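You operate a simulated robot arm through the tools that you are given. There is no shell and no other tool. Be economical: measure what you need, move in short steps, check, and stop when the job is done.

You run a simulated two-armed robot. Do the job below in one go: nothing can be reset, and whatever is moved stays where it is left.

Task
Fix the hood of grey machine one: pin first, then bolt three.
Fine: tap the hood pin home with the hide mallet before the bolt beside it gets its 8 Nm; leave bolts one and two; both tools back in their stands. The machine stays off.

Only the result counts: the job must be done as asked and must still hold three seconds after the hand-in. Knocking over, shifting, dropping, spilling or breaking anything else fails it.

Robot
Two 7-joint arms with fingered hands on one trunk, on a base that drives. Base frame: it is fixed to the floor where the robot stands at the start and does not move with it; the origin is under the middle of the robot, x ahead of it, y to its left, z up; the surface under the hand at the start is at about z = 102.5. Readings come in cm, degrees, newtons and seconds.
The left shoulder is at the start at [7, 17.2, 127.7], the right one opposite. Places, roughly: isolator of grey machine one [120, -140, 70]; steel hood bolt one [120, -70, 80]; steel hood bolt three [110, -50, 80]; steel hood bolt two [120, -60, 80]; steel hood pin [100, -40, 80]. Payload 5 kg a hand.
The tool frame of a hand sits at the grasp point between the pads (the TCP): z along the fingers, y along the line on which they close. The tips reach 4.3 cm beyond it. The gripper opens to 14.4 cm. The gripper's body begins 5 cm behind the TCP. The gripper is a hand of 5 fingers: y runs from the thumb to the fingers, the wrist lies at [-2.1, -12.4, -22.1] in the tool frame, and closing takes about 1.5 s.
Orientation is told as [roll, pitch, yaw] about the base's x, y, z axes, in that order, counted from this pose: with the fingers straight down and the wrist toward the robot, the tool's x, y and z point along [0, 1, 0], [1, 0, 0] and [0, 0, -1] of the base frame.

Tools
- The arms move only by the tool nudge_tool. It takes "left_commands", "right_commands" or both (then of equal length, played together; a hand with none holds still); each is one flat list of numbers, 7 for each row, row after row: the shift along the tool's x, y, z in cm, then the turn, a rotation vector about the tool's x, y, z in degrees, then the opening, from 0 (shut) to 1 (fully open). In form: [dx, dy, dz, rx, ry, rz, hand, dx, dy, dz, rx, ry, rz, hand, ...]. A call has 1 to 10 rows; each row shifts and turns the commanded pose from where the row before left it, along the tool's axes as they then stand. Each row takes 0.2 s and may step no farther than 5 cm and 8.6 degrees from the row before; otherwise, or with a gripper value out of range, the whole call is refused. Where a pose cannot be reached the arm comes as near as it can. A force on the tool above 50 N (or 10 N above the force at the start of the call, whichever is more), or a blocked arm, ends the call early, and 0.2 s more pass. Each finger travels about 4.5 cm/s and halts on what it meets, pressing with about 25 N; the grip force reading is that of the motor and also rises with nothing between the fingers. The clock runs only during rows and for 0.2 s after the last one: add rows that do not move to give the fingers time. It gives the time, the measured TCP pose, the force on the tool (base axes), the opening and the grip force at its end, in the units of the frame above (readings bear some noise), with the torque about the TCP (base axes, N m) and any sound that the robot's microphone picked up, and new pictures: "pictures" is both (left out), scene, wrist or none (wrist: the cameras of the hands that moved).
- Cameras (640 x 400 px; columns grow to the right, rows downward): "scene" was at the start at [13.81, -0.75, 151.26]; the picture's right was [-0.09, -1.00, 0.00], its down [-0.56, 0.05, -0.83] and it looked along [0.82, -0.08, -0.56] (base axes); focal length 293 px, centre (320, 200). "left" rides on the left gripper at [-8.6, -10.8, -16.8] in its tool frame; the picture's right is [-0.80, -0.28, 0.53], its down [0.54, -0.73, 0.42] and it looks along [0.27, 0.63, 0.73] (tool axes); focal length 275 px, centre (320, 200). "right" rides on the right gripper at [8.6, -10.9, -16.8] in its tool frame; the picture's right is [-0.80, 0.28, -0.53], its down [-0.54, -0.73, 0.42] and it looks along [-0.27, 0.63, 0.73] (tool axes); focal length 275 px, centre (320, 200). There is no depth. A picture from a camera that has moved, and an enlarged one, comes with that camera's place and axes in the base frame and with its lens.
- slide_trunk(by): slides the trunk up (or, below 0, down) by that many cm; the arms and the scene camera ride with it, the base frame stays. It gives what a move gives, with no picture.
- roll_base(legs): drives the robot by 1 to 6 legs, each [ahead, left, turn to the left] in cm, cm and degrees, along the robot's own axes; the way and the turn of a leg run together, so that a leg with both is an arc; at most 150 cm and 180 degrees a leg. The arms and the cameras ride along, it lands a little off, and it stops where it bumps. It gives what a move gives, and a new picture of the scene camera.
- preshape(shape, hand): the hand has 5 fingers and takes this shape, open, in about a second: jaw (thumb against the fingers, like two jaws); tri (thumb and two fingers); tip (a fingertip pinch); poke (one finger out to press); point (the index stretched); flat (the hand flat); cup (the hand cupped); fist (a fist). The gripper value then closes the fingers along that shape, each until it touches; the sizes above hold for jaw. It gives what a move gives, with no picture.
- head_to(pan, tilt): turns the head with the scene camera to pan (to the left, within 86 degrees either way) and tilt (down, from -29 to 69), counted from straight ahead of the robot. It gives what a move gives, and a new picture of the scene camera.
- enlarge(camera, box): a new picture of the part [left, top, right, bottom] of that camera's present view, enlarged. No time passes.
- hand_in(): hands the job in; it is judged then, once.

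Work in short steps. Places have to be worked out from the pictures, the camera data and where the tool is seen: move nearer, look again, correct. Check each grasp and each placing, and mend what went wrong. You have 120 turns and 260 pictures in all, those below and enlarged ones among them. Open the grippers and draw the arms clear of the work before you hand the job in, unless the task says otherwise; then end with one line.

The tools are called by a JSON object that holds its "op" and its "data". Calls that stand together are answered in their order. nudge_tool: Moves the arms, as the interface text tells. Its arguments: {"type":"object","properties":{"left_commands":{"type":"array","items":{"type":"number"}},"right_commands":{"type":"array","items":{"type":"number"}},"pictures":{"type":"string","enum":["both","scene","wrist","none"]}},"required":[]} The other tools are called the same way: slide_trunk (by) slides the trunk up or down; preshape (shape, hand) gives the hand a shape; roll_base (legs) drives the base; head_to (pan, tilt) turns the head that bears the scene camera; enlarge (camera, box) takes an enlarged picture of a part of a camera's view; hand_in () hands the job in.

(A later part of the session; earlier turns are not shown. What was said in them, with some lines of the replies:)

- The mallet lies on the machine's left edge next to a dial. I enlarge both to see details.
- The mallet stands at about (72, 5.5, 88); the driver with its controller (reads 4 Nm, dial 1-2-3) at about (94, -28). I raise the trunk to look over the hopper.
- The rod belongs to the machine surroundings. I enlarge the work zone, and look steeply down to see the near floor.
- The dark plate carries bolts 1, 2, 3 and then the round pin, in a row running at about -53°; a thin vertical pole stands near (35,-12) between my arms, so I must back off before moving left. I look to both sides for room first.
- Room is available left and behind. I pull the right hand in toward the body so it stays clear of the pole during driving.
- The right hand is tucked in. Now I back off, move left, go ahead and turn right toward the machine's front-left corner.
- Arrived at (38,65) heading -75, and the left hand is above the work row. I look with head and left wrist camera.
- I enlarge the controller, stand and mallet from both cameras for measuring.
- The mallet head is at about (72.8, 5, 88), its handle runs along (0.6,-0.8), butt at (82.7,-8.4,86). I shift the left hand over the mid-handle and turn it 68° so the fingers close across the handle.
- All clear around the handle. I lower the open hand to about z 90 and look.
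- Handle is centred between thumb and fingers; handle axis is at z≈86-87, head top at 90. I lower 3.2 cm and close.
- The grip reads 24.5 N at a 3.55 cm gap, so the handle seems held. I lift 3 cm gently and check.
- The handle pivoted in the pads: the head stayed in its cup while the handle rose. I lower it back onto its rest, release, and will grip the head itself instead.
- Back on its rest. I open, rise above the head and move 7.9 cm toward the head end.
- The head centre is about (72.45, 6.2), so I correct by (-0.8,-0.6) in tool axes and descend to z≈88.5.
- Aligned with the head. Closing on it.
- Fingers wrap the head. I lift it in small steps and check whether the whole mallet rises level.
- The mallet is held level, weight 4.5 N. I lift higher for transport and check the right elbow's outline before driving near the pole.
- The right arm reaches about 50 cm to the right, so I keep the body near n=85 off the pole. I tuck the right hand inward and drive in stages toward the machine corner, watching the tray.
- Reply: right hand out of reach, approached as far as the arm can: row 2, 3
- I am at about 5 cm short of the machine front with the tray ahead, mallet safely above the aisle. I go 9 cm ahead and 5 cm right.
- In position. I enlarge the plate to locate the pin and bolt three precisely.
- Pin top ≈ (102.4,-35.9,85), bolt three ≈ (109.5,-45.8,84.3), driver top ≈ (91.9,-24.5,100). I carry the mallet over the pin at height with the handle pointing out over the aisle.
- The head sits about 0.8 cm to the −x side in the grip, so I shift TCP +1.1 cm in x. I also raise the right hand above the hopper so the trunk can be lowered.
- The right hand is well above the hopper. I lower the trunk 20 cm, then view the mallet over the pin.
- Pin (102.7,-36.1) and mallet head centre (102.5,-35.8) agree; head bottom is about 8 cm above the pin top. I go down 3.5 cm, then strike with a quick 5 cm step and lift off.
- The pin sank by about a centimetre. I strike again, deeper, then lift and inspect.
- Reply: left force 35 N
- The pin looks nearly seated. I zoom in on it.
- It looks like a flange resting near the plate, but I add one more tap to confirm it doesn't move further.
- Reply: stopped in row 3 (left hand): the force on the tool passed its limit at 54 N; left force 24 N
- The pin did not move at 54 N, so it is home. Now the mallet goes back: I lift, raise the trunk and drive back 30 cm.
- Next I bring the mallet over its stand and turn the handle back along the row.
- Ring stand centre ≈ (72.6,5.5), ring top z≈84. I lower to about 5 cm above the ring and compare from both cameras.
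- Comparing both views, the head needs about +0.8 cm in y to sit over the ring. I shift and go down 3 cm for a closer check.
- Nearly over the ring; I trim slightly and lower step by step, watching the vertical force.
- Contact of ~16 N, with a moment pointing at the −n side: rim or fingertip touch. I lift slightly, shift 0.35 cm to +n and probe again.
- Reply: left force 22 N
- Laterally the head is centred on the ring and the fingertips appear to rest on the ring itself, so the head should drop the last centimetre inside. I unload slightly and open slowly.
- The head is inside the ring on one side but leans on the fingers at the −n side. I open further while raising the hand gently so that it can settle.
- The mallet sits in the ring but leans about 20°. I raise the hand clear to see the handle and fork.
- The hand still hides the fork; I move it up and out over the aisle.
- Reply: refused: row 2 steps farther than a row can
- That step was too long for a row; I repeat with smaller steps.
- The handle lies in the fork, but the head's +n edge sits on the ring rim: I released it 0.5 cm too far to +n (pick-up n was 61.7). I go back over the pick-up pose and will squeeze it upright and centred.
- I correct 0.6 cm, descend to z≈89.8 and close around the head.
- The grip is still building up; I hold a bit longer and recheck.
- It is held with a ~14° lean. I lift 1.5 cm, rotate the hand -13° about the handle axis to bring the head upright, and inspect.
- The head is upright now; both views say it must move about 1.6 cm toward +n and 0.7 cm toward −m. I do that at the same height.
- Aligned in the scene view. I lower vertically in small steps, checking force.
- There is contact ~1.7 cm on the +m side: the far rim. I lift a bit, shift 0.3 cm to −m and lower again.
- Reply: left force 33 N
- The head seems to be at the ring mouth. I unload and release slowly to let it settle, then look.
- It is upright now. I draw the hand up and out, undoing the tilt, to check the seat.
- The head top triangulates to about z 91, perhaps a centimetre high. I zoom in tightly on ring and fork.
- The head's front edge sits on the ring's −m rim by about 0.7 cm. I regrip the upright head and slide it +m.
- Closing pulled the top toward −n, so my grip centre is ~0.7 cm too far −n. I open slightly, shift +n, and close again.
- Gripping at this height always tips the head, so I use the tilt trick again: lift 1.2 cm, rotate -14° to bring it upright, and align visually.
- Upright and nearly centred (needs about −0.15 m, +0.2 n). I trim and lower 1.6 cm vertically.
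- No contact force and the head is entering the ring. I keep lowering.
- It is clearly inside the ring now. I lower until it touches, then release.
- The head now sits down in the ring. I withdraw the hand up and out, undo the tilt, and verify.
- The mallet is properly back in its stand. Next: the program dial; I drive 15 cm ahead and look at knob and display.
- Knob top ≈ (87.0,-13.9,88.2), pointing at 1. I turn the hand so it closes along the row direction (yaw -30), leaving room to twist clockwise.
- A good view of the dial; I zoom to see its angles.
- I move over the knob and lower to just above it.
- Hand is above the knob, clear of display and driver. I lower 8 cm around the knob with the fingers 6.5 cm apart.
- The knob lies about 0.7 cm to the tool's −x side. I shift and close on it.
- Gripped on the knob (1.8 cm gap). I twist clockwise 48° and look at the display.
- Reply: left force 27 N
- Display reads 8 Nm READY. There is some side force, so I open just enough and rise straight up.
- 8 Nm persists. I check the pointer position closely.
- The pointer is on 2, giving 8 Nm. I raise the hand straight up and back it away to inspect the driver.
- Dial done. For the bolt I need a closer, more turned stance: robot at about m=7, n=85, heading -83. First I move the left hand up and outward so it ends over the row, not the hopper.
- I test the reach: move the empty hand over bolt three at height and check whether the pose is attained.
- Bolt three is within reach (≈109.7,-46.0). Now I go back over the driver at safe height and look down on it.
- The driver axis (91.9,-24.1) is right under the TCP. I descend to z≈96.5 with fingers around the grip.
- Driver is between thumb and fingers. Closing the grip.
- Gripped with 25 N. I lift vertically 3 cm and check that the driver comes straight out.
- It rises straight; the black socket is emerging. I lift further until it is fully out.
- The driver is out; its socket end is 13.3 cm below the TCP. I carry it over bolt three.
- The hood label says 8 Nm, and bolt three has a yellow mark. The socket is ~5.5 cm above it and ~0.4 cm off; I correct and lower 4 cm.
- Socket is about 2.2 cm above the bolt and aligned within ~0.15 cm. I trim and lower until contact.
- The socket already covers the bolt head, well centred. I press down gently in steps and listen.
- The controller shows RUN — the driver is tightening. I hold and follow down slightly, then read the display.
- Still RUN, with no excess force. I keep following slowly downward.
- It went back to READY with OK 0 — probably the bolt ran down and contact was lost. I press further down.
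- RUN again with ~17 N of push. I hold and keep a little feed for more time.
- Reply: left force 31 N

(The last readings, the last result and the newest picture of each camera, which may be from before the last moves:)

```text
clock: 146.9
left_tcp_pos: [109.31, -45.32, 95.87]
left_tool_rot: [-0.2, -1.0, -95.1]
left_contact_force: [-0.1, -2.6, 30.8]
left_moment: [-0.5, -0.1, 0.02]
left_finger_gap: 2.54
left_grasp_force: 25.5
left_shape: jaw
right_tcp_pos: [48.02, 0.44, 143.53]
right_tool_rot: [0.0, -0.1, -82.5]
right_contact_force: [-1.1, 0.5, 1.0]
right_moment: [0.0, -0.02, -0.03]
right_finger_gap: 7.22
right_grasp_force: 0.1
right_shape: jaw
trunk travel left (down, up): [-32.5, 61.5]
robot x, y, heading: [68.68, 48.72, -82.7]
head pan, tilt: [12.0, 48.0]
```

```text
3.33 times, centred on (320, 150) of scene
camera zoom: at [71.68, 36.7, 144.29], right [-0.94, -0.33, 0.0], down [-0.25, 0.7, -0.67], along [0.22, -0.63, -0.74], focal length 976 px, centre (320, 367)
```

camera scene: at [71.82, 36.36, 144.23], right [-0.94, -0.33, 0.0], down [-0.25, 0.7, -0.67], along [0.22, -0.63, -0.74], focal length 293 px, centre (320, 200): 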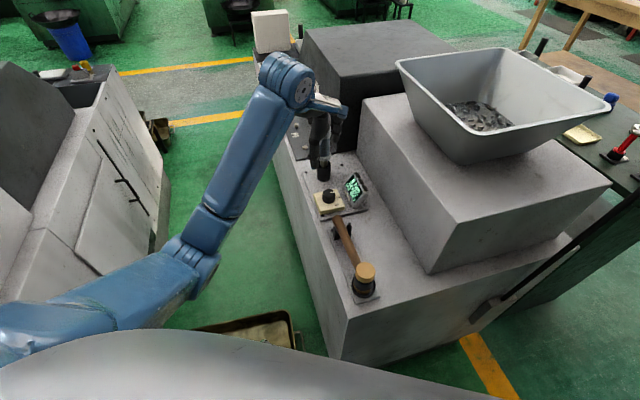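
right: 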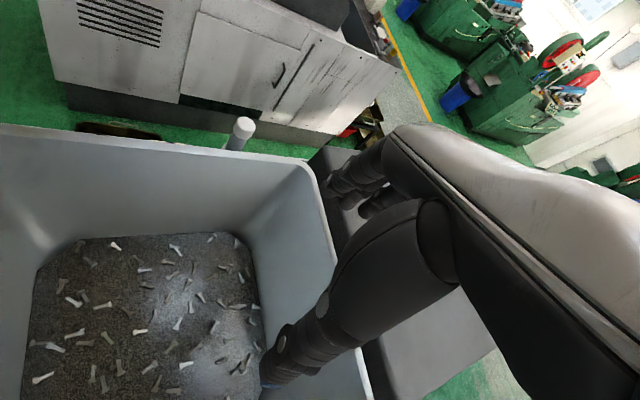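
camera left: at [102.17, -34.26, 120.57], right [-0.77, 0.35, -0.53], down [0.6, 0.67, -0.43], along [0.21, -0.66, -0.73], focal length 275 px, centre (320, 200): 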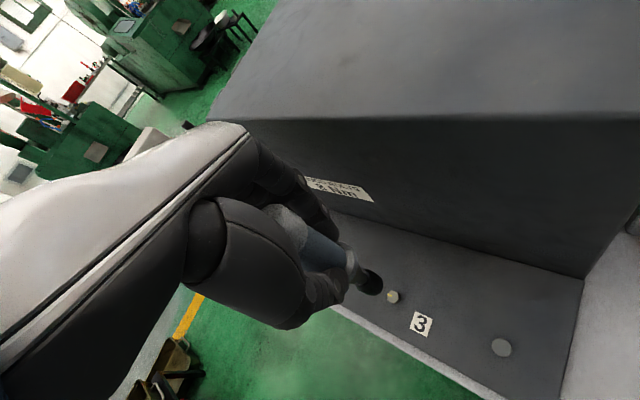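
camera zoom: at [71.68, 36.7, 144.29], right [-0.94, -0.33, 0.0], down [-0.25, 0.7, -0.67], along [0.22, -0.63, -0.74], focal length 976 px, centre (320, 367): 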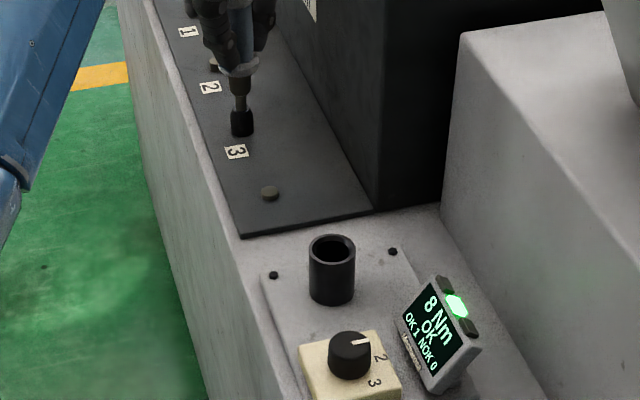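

OK 1, green light — bolt three is at 8 Nm. I lift the driver straight off.

{"op": "nudge_tool", "data": {"left_commands": [0, 0, -0.7, 0, 0, 0, 0, 0, 0, -1.5, 0, 0, 0, 0, 0, 0, -3, 0, 0, 0, 0, 0, 0, -4.5, 0, 0, 0, 0, 0, 0, -4.5, 0, 0, 0, 0, 0, 0, 0, 0, 0, 0, 0], "pictures": "wrist"}}

{"op": "enlarge", "data": {"camera": "scene", "box": [260, 60, 370, 200]}}

{"op": "enlarge", "data": {"camera": "left", "box": [300, 230, 500, 370]}}

```text
clock: 148.3
left_tcp_pos: [109.64, -45.21, 109.49]
left_tool_rot: [-0.3, -0.6, -95.1]
left_contact_force: [0.2, 0.3, -4.8]
left_moment: [0.05, 0.01, -0.01]
left_finger_gap: 2.36
left_grasp_force: 24.9
left_shape: jaw
right_tcp_pos: [48.23, 0.11, 143.23]
right_tool_rot: [0.0, 0.0, -82.6]
right_contact_force: [1.2, 0.9, -0.2]
right_moment: [0.03, -0.01, 0.02]
right_finger_gap: 7.25
right_grasp_force: 0.1
right_shape: jaw
trunk travel left (down, up): [-32.5, 61.5]
robot x, y, heading: [68.67, 48.41, -82.8]
head pan, tilt: [12.0, 48.0]
camera left: at [102.03, -33.49, 126.09], right [-0.77, 0.35, -0.53], down [0.6, 0.67, -0.43], along [0.21, -0.65, -0.73], focal length 275 px, centre (320, 200)
```

left: 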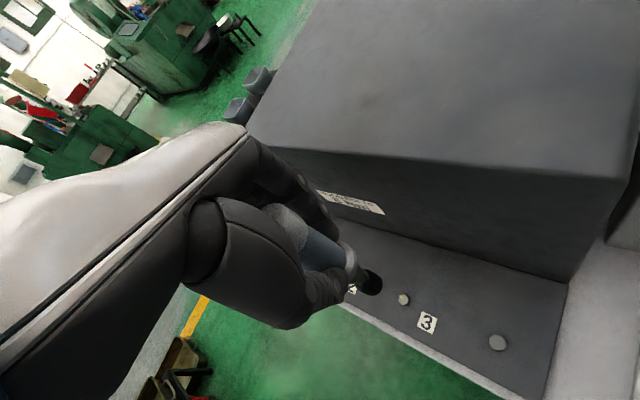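

```text
2.86 times, centred on (315, 130) of scene
camera zoom: at [71.89, 36.25, 144.22], right [-0.94, -0.33, 0.0], down [-0.25, 0.7, -0.67], along [0.22, -0.63, -0.74], focal length 836 px, centre (334, 400)
```

zoom: 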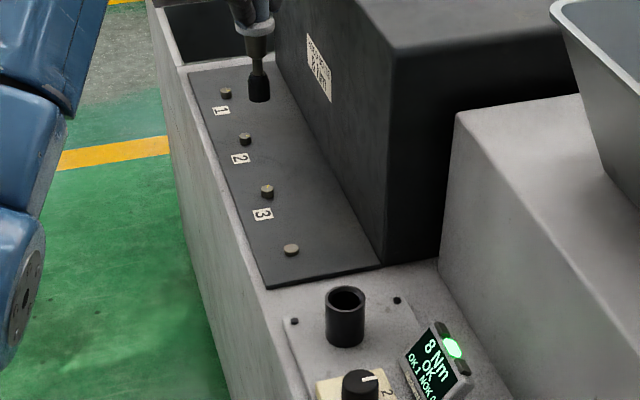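

```text
2.86 times, centred on (400, 300) of left
camera zoom: at [102.03, -33.49, 126.09], right [-0.77, 0.35, -0.53], down [0.6, 0.67, -0.43], along [0.21, -0.65, -0.73], focal length 786 px, centre (91, -86)
```

zoom: 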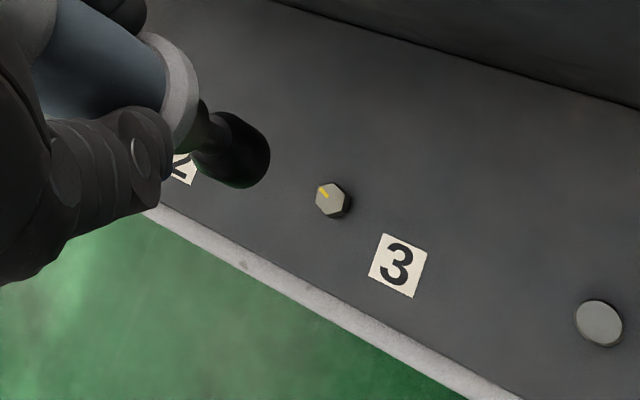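

Bolt three is seated like the others. I carry the driver back above its holder.

{"op": "nudge_tool", "data": {"left_commands": [-2.77, -2.76, 0, 0, 0, 0, 0, -2.77, -2.76, 0, 0, 0, 0, 0, -2.77, -2.76, 0, 0, 0, 0, 0, -2.77, -2.76, 0, 0, 0, 0, 0, -2.77, -2.76, 0, 0, 0, 0, 0, -2.77, -2.76, 0, 0, 0, 0, 0, -2.77, -2.76, 0, 0, 0, 0, 0, 0, 0, 3, 0, 0, 0, 0, 0, 0, 0, 0, 0, 0, 0], "pictures": "wrist"}}

{"op": "enlarge", "data": {"camera": "scene", "box": [295, 110, 345, 180]}}

{"op": "enlarge", "data": {"camera": "left", "box": [330, 240, 430, 320]}}

```text
clock: 150.3
left_tcp_pos: [91.9, -24.24, 106.45]
left_tool_rot: [-0.4, -0.7, -95.2]
left_contact_force: [0.3, 0.2, -4.0]
left_moment: [0.04, -0.01, -0.01]
left_finger_gap: 2.36
left_grasp_force: 24.4
left_shape: jaw
right_tcp_pos: [48.23, 0.06, 143.32]
right_tool_rot: [0.0, 0.0, -82.7]
right_contact_force: [0.2, -0.3, 0.4]
right_moment: [-0.05, -0.03, 0.01]
right_finger_gap: 7.23
right_grasp_force: 0.2
right_shape: jaw
trunk travel left (down, up): [-32.5, 61.5]
robot x, y, heading: [68.95, 48.88, -82.7]
head pan, tilt: [12.0, 48.0]
camera left: at [84.41, -12.53, 122.96], right [-0.77, 0.35, -0.53], down [0.6, 0.67, -0.43], along [0.21, -0.66, -0.73], focal length 275 px, centre (320, 200)
```

left: 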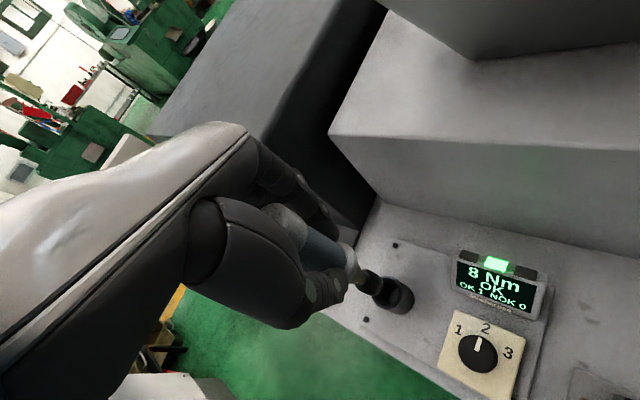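

```text
5.71 times, centred on (320, 145) of scene
camera zoom: at [71.82, 36.33, 144.24], right [-0.94, -0.33, 0.0], down [-0.25, 0.7, -0.67], along [0.22, -0.63, -0.74], focal length 1673 px, centre (320, 514)
```

zoom: 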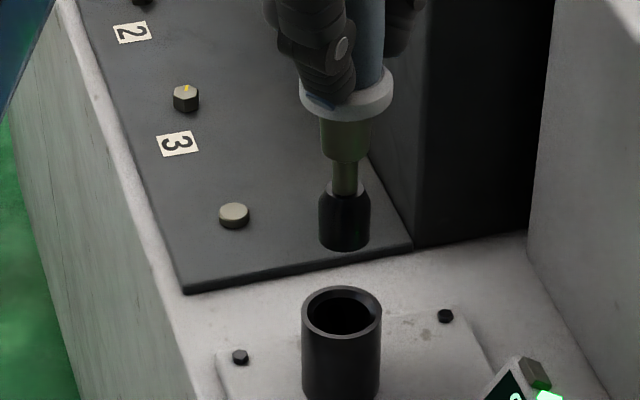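

```text
5.00 times, centred on (380, 280) of left
camera zoom: at [84.41, -12.53, 122.96], right [-0.77, 0.35, -0.53], down [0.6, 0.67, -0.43], along [0.21, -0.66, -0.73], focal length 1376 px, centre (20, -200)
```

zoom: 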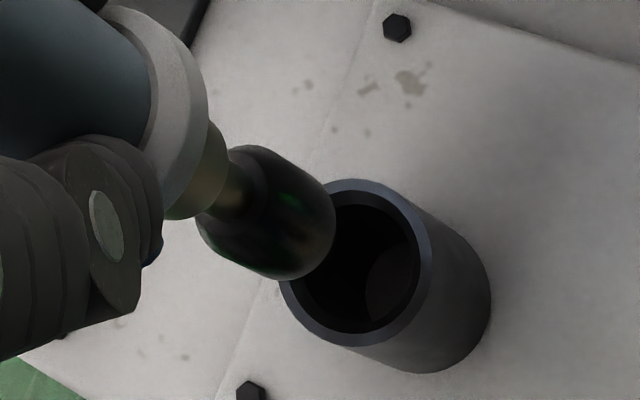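

Alignment agrees with the pick-up pose. I lower 3.5 cm and check before entering.

{"op": "nudge_tool", "data": {"left_commands": [0, 0.05, 2, 0, 0, 0, 0, 0, 0, 1.5, 0, 0, 0, 0, 0, 0, 0, 0, 0, 0, 0], "pictures": "none"}}

{"op": "enlarge", "data": {"camera": "scene", "box": [295, 130, 345, 190]}}

{"op": "enlarge", "data": {"camera": "left", "box": [330, 240, 430, 320]}}

```text
clock: 151.1
left_tcp_pos: [91.84, -24.45, 102.91]
left_tool_rot: [-0.2, -0.7, -95.1]
left_contact_force: [-0.7, -0.2, -3.5]
left_moment: [0.02, 0.02, -0.02]
left_finger_gap: 2.34
left_grasp_force: 25.3
left_shape: jaw
right_tcp_pos: [48.19, -0.04, 143.31]
right_tool_rot: [0.1, 0.1, -82.6]
right_contact_force: [-0.1, -0.1, -0.9]
right_moment: [0.01, 0.0, 0.0]
right_finger_gap: 7.23
right_grasp_force: 0.1
right_shape: jaw
trunk travel left (down, up): [-32.5, 61.5]
robot x, y, heading: [68.79, 48.8, -82.6]
head pan, tilt: [12.0, 48.0]
```

```text
6.67 times, centred on (320, 160) of scene
camera zoom: at [71.83, 36.3, 144.23], right [-0.94, -0.33, 0.0], down [-0.25, 0.7, -0.67], along [0.22, -0.63, -0.74], focal length 1952 px, centre (320, 467)
```

zoom: 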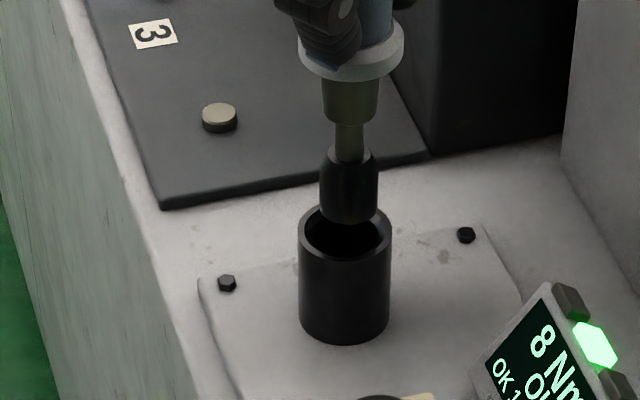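

```text
5.00 times, centred on (380, 280) of left
camera zoom: at [84.4, -12.7, 119.43], right [-0.77, 0.35, -0.53], down [0.6, 0.67, -0.43], along [0.21, -0.66, -0.73], focal length 1376 px, centre (20, -200)
```

zoom: 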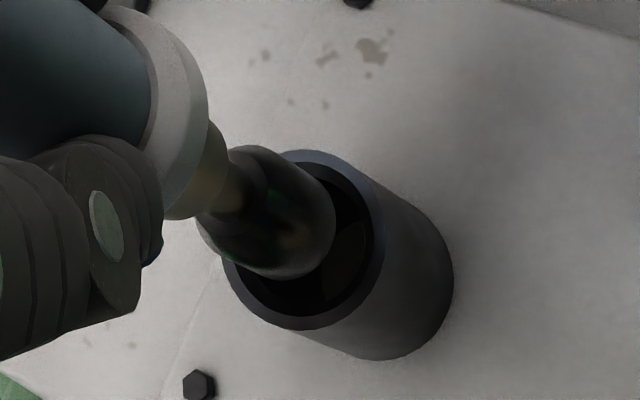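

Nearly centred; I nudge +0.12 cm in x and lower slowly, watching force.

{"op": "nudge_tool", "data": {"left_commands": [0.12, 0, 0.5, 0, 0, 0, 0, 0, 0, 0.5, 0, 0, 0, 0, 0, 0, 0.4, 0, 0, 0, 0, 0, 0, 0, 0, 0, 0, 0], "pictures": "none"}}

{"op": "enlarge", "data": {"camera": "scene", "box": [295, 130, 345, 190]}}

{"op": "enlarge", "data": {"camera": "left", "box": [330, 240, 430, 320]}}

```text
clock: 152.1
left_tcp_pos: [92.0, -24.45, 101.51]
left_tool_rot: [-0.2, -0.6, -95.1]
left_contact_force: [-0.3, -0.1, -4.4]
left_moment: [0.04, 0.03, -0.01]
left_finger_gap: 2.31
left_grasp_force: 25.1
left_shape: jaw
right_tcp_pos: [48.25, 0.01, 143.25]
right_tool_rot: [0.0, 0.1, -82.6]
right_contact_force: [0.0, 0.2, 0.5]
right_moment: [-0.01, 0.0, -0.02]
right_finger_gap: 7.23
right_grasp_force: 0.1
right_shape: jaw
trunk travel left (down, up): [-32.5, 61.5]
robot x, y, heading: [68.86, 48.69, -82.2]
head pan, tilt: [12.0, 48.0]
```

```text
6.67 times, centred on (320, 160) of scene
camera zoom: at [71.85, 36.3, 144.23], right [-0.94, -0.33, 0.0], down [-0.25, 0.7, -0.67], along [0.22, -0.63, -0.74], focal length 1952 px, centre (320, 467)
```

zoom: 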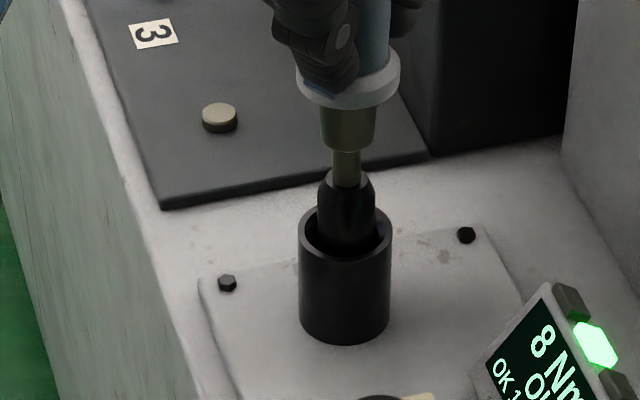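

```text
5.00 times, centred on (380, 280) of left
camera zoom: at [84.52, -12.72, 118.05], right [-0.77, 0.35, -0.53], down [0.6, 0.67, -0.43], along [0.21, -0.66, -0.73], focal length 1376 px, centre (20, -200)
```

zoom: 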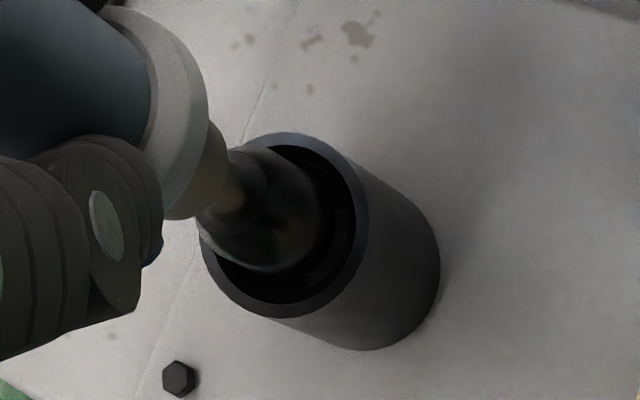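

The socket is inside the holder without contact. I continue down to near the pick-up height.

{"op": "nudge_tool", "data": {"left_commands": [0, 0, 0.8, 0, 0, 0, 0, 0, 0, 0.8, 0, 0, 0, 0, 0, 0, 0.8, 0, 0, 0, 0, 0, 0, 0, 0, 0, 0, 0], "pictures": "none"}}

{"op": "nudge_tool", "data": {"left_commands": [0, 0, 0.8, 0, 0, 0, 0, 0, 0, 0.6, 0, 0, 0, 0, 0, 0, 0.4, 0, 0, 0, 0, 0, 0, 0, 0, 0, 0, 0], "pictures": "none"}}

{"op": "enlarge", "data": {"camera": "scene", "box": [295, 120, 345, 190]}}

```text
clock: 153.1
left_tcp_pos: [92.12, -24.45, 99.25]
left_tool_rot: [-0.2, -0.7, -95.1]
left_contact_force: [-0.5, -0.9, -3.6]
left_moment: [0.02, 0.0, -0.01]
left_finger_gap: 2.36
left_grasp_force: 25.2
left_shape: jaw
right_tcp_pos: [48.18, 0.05, 143.27]
right_tool_rot: [0.0, 0.1, -82.7]
right_contact_force: [0.1, -1.5, -0.6]
right_moment: [0.02, -0.02, 0.02]
right_finger_gap: 7.24
right_grasp_force: 0.0
right_shape: jaw
trunk travel left (down, up): [-32.5, 61.5]
robot x, y, heading: [68.55, 48.63, -82.7]
head pan, tilt: [12.0, 48.0]
```

```text
clock: 154.1
left_tcp_pos: [91.96, -24.51, 97.28]
left_tool_rot: [-0.2, -0.5, -95.1]
left_contact_force: [-1.4, 0.0, -3.6]
left_moment: [0.02, 0.02, -0.04]
left_finger_gap: 2.32
left_grasp_force: 25.7
left_shape: jaw
right_tcp_pos: [48.28, -0.03, 143.28]
right_tool_rot: [0.0, 0.1, -82.6]
right_contact_force: [0.3, -0.4, -0.5]
right_moment: [0.0, 0.01, 0.0]
right_finger_gap: 7.22
right_grasp_force: 0.1
right_shape: jaw
trunk travel left (down, up): [-32.5, 61.5]
robot x, y, heading: [68.77, 48.86, -82.7]
head pan, tilt: [12.0, 48.0]
```

```text
5.71 times, centred on (320, 155) of scene
camera zoom: at [71.85, 36.3, 144.23], right [-0.94, -0.33, 0.0], down [-0.25, 0.7, -0.67], along [0.22, -0.63, -0.74], focal length 1673 px, centre (320, 457)
```

zoom: 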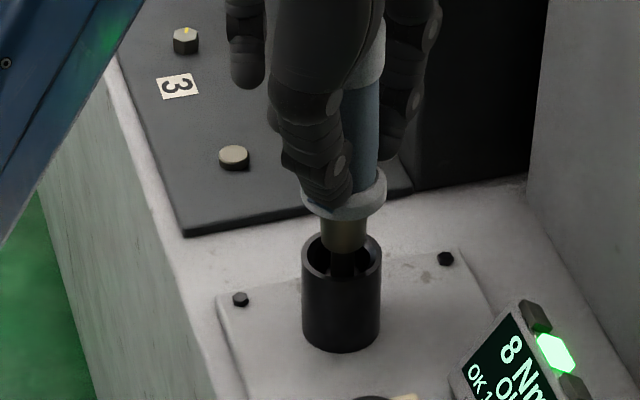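

Going well; I lower the last part until it bottoms.

{"op": "nudge_tool", "data": {"left_commands": [0, 0, 0.4, 0, 0, 0, 0, 0, 0, 0.4, 0, 0, 0, 0, 0, 0, 0, 0, 0, 0, 0], "pictures": "none"}}

{"op": "enlarge", "data": {"camera": "scene", "box": [295, 120, 345, 190]}}

```text
clock: 154.9
left_tcp_pos: [92.0, -24.52, 96.51]
left_tool_rot: [-0.1, -0.7, -95.0]
left_contact_force: [0.1, 0.0, -4.1]
left_moment: [0.03, 0.0, 0.01]
left_finger_gap: 2.34
left_grasp_force: 25.3
left_shape: jaw
right_tcp_pos: [48.21, 0.04, 143.27]
right_tool_rot: [0.1, 0.1, -82.7]
right_contact_force: [0.4, -0.1, -0.5]
right_moment: [0.03, -0.01, -0.03]
right_finger_gap: 7.23
right_grasp_force: 0.0
right_shape: jaw
trunk travel left (down, up): [-32.5, 61.5]
robot x, y, heading: [68.77, 49.05, -82.7]
head pan, tilt: [12.0, 48.0]
```

```text
5.71 times, centred on (320, 155) of scene
camera zoom: at [71.84, 36.3, 144.23], right [-0.94, -0.33, 0.0], down [-0.25, 0.7, -0.67], along [0.22, -0.63, -0.74], focal length 1673 px, centre (320, 457)
```

zoom: 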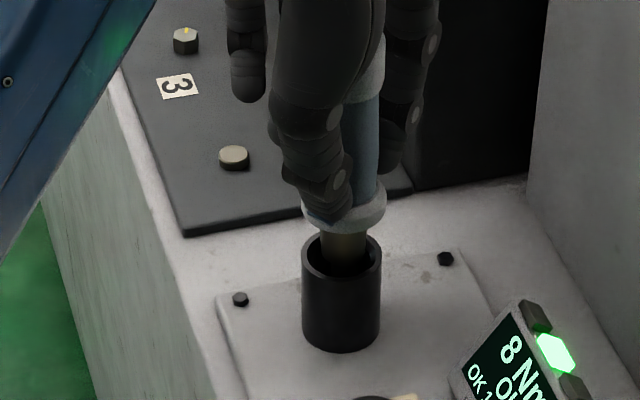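

The hand still carries the weight (the driver slid up slightly while pressing). A little more down.

{"op": "nudge_tool", "data": {"left_commands": [0, 0, 0.3, 0, 0, 0, 0, 0, 0, 0.3, 0, 0, 0, 0, 0, 0, 0, 0, 0, 0, 0], "pictures": "none"}}

```text
clock: 155.7
left_tcp_pos: [91.97, -24.38, 96.3]
left_tool_rot: [-0.2, -0.9, -95.2]
left_contact_force: [-0.5, 2.0, 23.9]
left_moment: [-0.11, 0.0, -0.01]
left_finger_gap: 2.45
left_grasp_force: 25.3
left_shape: jaw
right_tcp_pos: [48.2, 0.39, 143.43]
right_tool_rot: [0.0, 0.0, -82.6]
right_contact_force: [-1.0, -0.2, 0.3]
right_moment: [-0.04, 0.01, -0.03]
right_finger_gap: 7.22
right_grasp_force: 0.0
right_shape: jaw
trunk travel left (down, up): [-32.5, 61.5]
robot x, y, heading: [68.5, 49.1, -82.9]
head pan, tilt: [12.0, 48.0]
```

It has bottomed. I ease off the load and open the fingers slowly, then rise.

{"op": "nudge_tool", "data": {"left_commands": [0, 0, -0.3, 0, 0, 0, 0, 0, 0, 0, 0, 0, 0, 0.2, 0, 0, 0, 0, 0, 0, 0.3, 0, 0, 0, 0, 0, 0, 0.45, 0, 0, 0, 0, 0, 0, 0.6, 0, 0, 0, 0, 0, 0, 0.7], "pictures": "wrist"}}

{"op": "enlarge", "data": {"camera": "scene", "box": [285, 100, 355, 190]}}

```text
clock: 157.1
left_tcp_pos: [92.02, -24.62, 96.31]
left_tool_rot: [-0.2, -0.5, -95.1]
left_contact_force: [-0.6, 0.0, 0.9]
left_moment: [-0.01, -0.02, -0.02]
left_finger_gap: 10.04
left_grasp_force: 0.1
left_shape: jaw
right_tcp_pos: [48.26, 0.01, 143.26]
right_tool_rot: [0.0, 0.0, -82.6]
right_contact_force: [-0.4, -0.2, 0.1]
right_moment: [0.01, 0.0, -0.01]
right_finger_gap: 7.25
right_grasp_force: 0.0
right_shape: jaw
trunk travel left (down, up): [-32.5, 61.5]
robot x, y, heading: [68.58, 48.79, -82.7]
head pan, tilt: [12.0, 48.0]
camera left: at [84.48, -12.76, 112.75], right [-0.77, 0.35, -0.53], down [0.6, 0.67, -0.43], along [0.21, -0.66, -0.73], focal length 275 px, centre (320, 200)
```

left: 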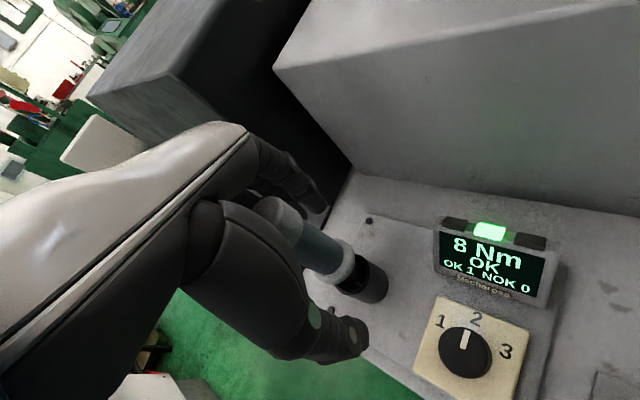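

```text
4.44 times, centred on (320, 145) of scene
camera zoom: at [71.84, 36.32, 144.23], right [-0.94, -0.33, 0.0], down [-0.25, 0.7, -0.67], along [0.22, -0.63, -0.74], focal length 1301 px, centre (320, 444)
```

zoom: 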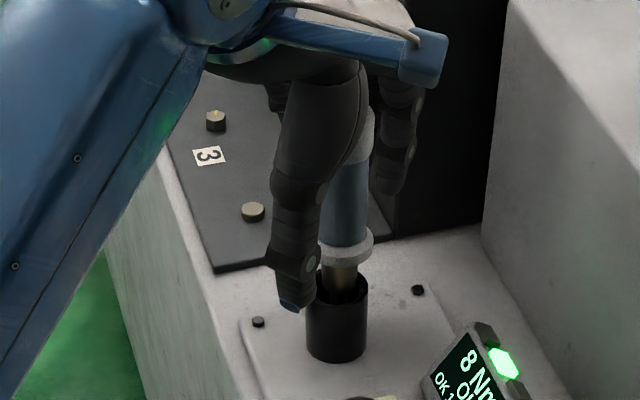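

The driver stands free. I raise the hand vertically, then swing it out over the aisle.

{"op": "nudge_tool", "data": {"left_commands": [0, 0, -2, 0, 0, 0, 0.8, 0, 0, -4, 0, 0, 0, 0.8, 0, 0, -4.5, 0, 0, 0, 0.8, 0, 0, -4.5, 0, 0, 0, 1, 0, 0, -4.5, 0, 0, 0, 1, 4, -2, 0, 0, 0, 0, 1, 4, -2, 0, 0, 0, 0, 1, 4, -2, 0, 0, 0, 0, 1, 4, -2, 0, 0, 0, 0, 1], "pictures": "scene"}}

{"op": "enlarge", "data": {"camera": "scene", "box": [270, 80, 390, 230]}}

{"op": "enlarge", "data": {"camera": "scene", "box": [320, 200, 400, 310]}}

```text
clock: 159.1
left_tcp_pos: [108.9, -17.66, 115.58]
left_tool_rot: [-0.3, -0.7, -95.2]
left_contact_force: [0.3, 0.0, 0.3]
left_moment: [-0.04, 0.02, 0.0]
left_finger_gap: 14.4
left_grasp_force: 0.2
left_shape: jaw
right_tcp_pos: [48.42, 0.17, 143.37]
right_tool_rot: [-0.1, 0.0, -82.6]
right_contact_force: [1.0, 0.2, 0.8]
right_moment: [-0.02, 0.07, -0.02]
right_finger_gap: 7.23
right_grasp_force: 0.1
right_shape: jaw
trunk travel left (down, up): [-32.5, 61.5]
robot x, y, heading: [68.53, 48.94, -82.7]
head pan, tilt: [12.0, 48.0]
camera scene: at [72.09, 36.47, 144.24], right [-0.94, -0.33, 0.0], down [-0.25, 0.7, -0.67], along [0.22, -0.63, -0.74], focal length 293 px, centre (320, 200)
```

scene: 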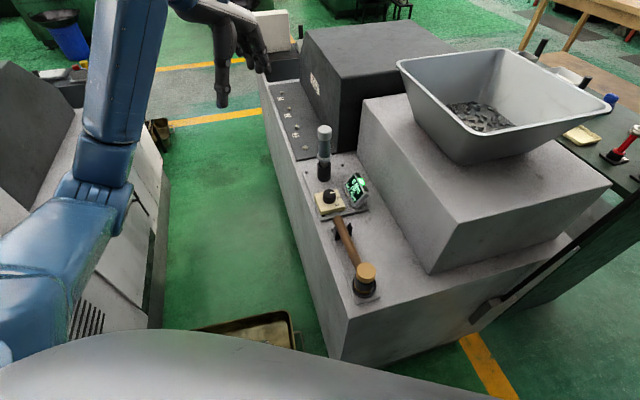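

```text
2.67 times, centred on (330, 155) of scene
camera zoom: at [72.09, 36.47, 144.24], right [-0.94, -0.33, 0.0], down [-0.25, 0.7, -0.67], along [0.22, -0.63, -0.74], focal length 781 px, centre (293, 320)
```

zoom: 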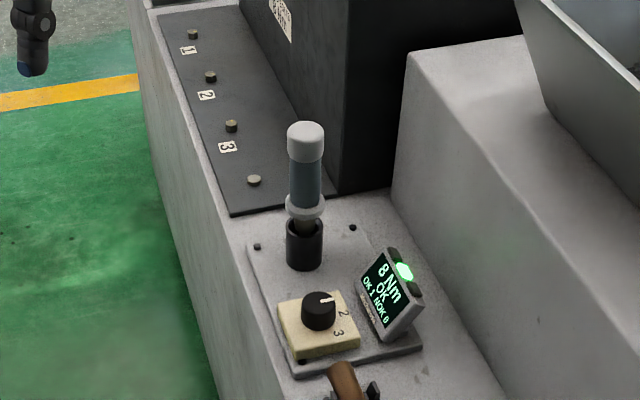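

```text
3.64 times, centred on (360, 255) of scene
camera zoom: at [72.09, 36.47, 144.24], right [-0.94, -0.33, 0.0], down [-0.25, 0.7, -0.67], along [0.22, -0.63, -0.74], focal length 1065 px, centre (174, 0)
```

zoom: 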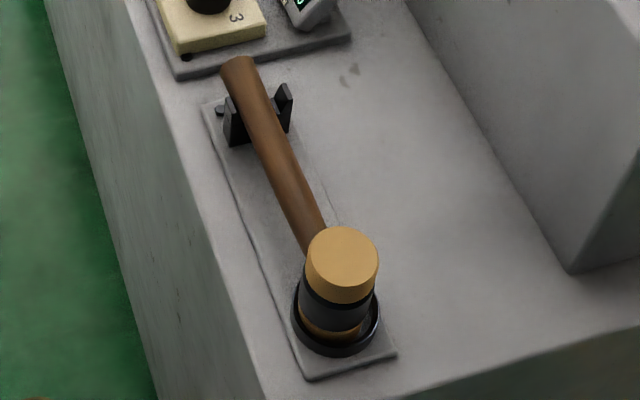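

Pin home, bolt three OK at 8 Nm, both tools in their stands, nothing disturbed. I open the right gripper too, then hand in.

{"op": "nudge_tool", "data": {"right_commands": [0, 0, 0, 0, 0, 0, 1, 0, 0, 0, 0, 0, 0, 1, 0, 0, 0, 0, 0, 0, 1, 0, 0, 0, 0, 0, 0, 1], "pictures": "none"}}

{"op": "hand_in", "data": {}}

```text
clock: 160.1
left_tcp_pos: [108.59, -17.74, 115.54]
left_tool_rot: [-0.2, -0.7, -95.1]
left_contact_force: [-1.0, 0.0, -0.5]
left_moment: [0.01, 0.0, 0.0]
left_finger_gap: 14.37
left_grasp_force: 0.0
left_shape: jaw
right_tcp_pos: [48.28, 0.09, 143.35]
right_tool_rot: [0.1, 0.1, -82.5]
right_contact_force: [-0.2, 0.4, -0.7]
right_moment: [-0.02, -0.02, -0.03]
right_finger_gap: 14.39
right_grasp_force: 0.1
right_shape: jaw
trunk travel left (down, up): [-32.5, 61.5]
robot x, y, heading: [68.62, 48.78, -82.7]
head pan, tilt: [12.0, 48.0]
```

```text
The job is handed in.
```

The hood pin was tapped home first, then bolt three was tightened to 8 Nm (controller reads OK 1, NOK 0). Bolts one and two and the isolator were not touched, and both tools are back in their stands.
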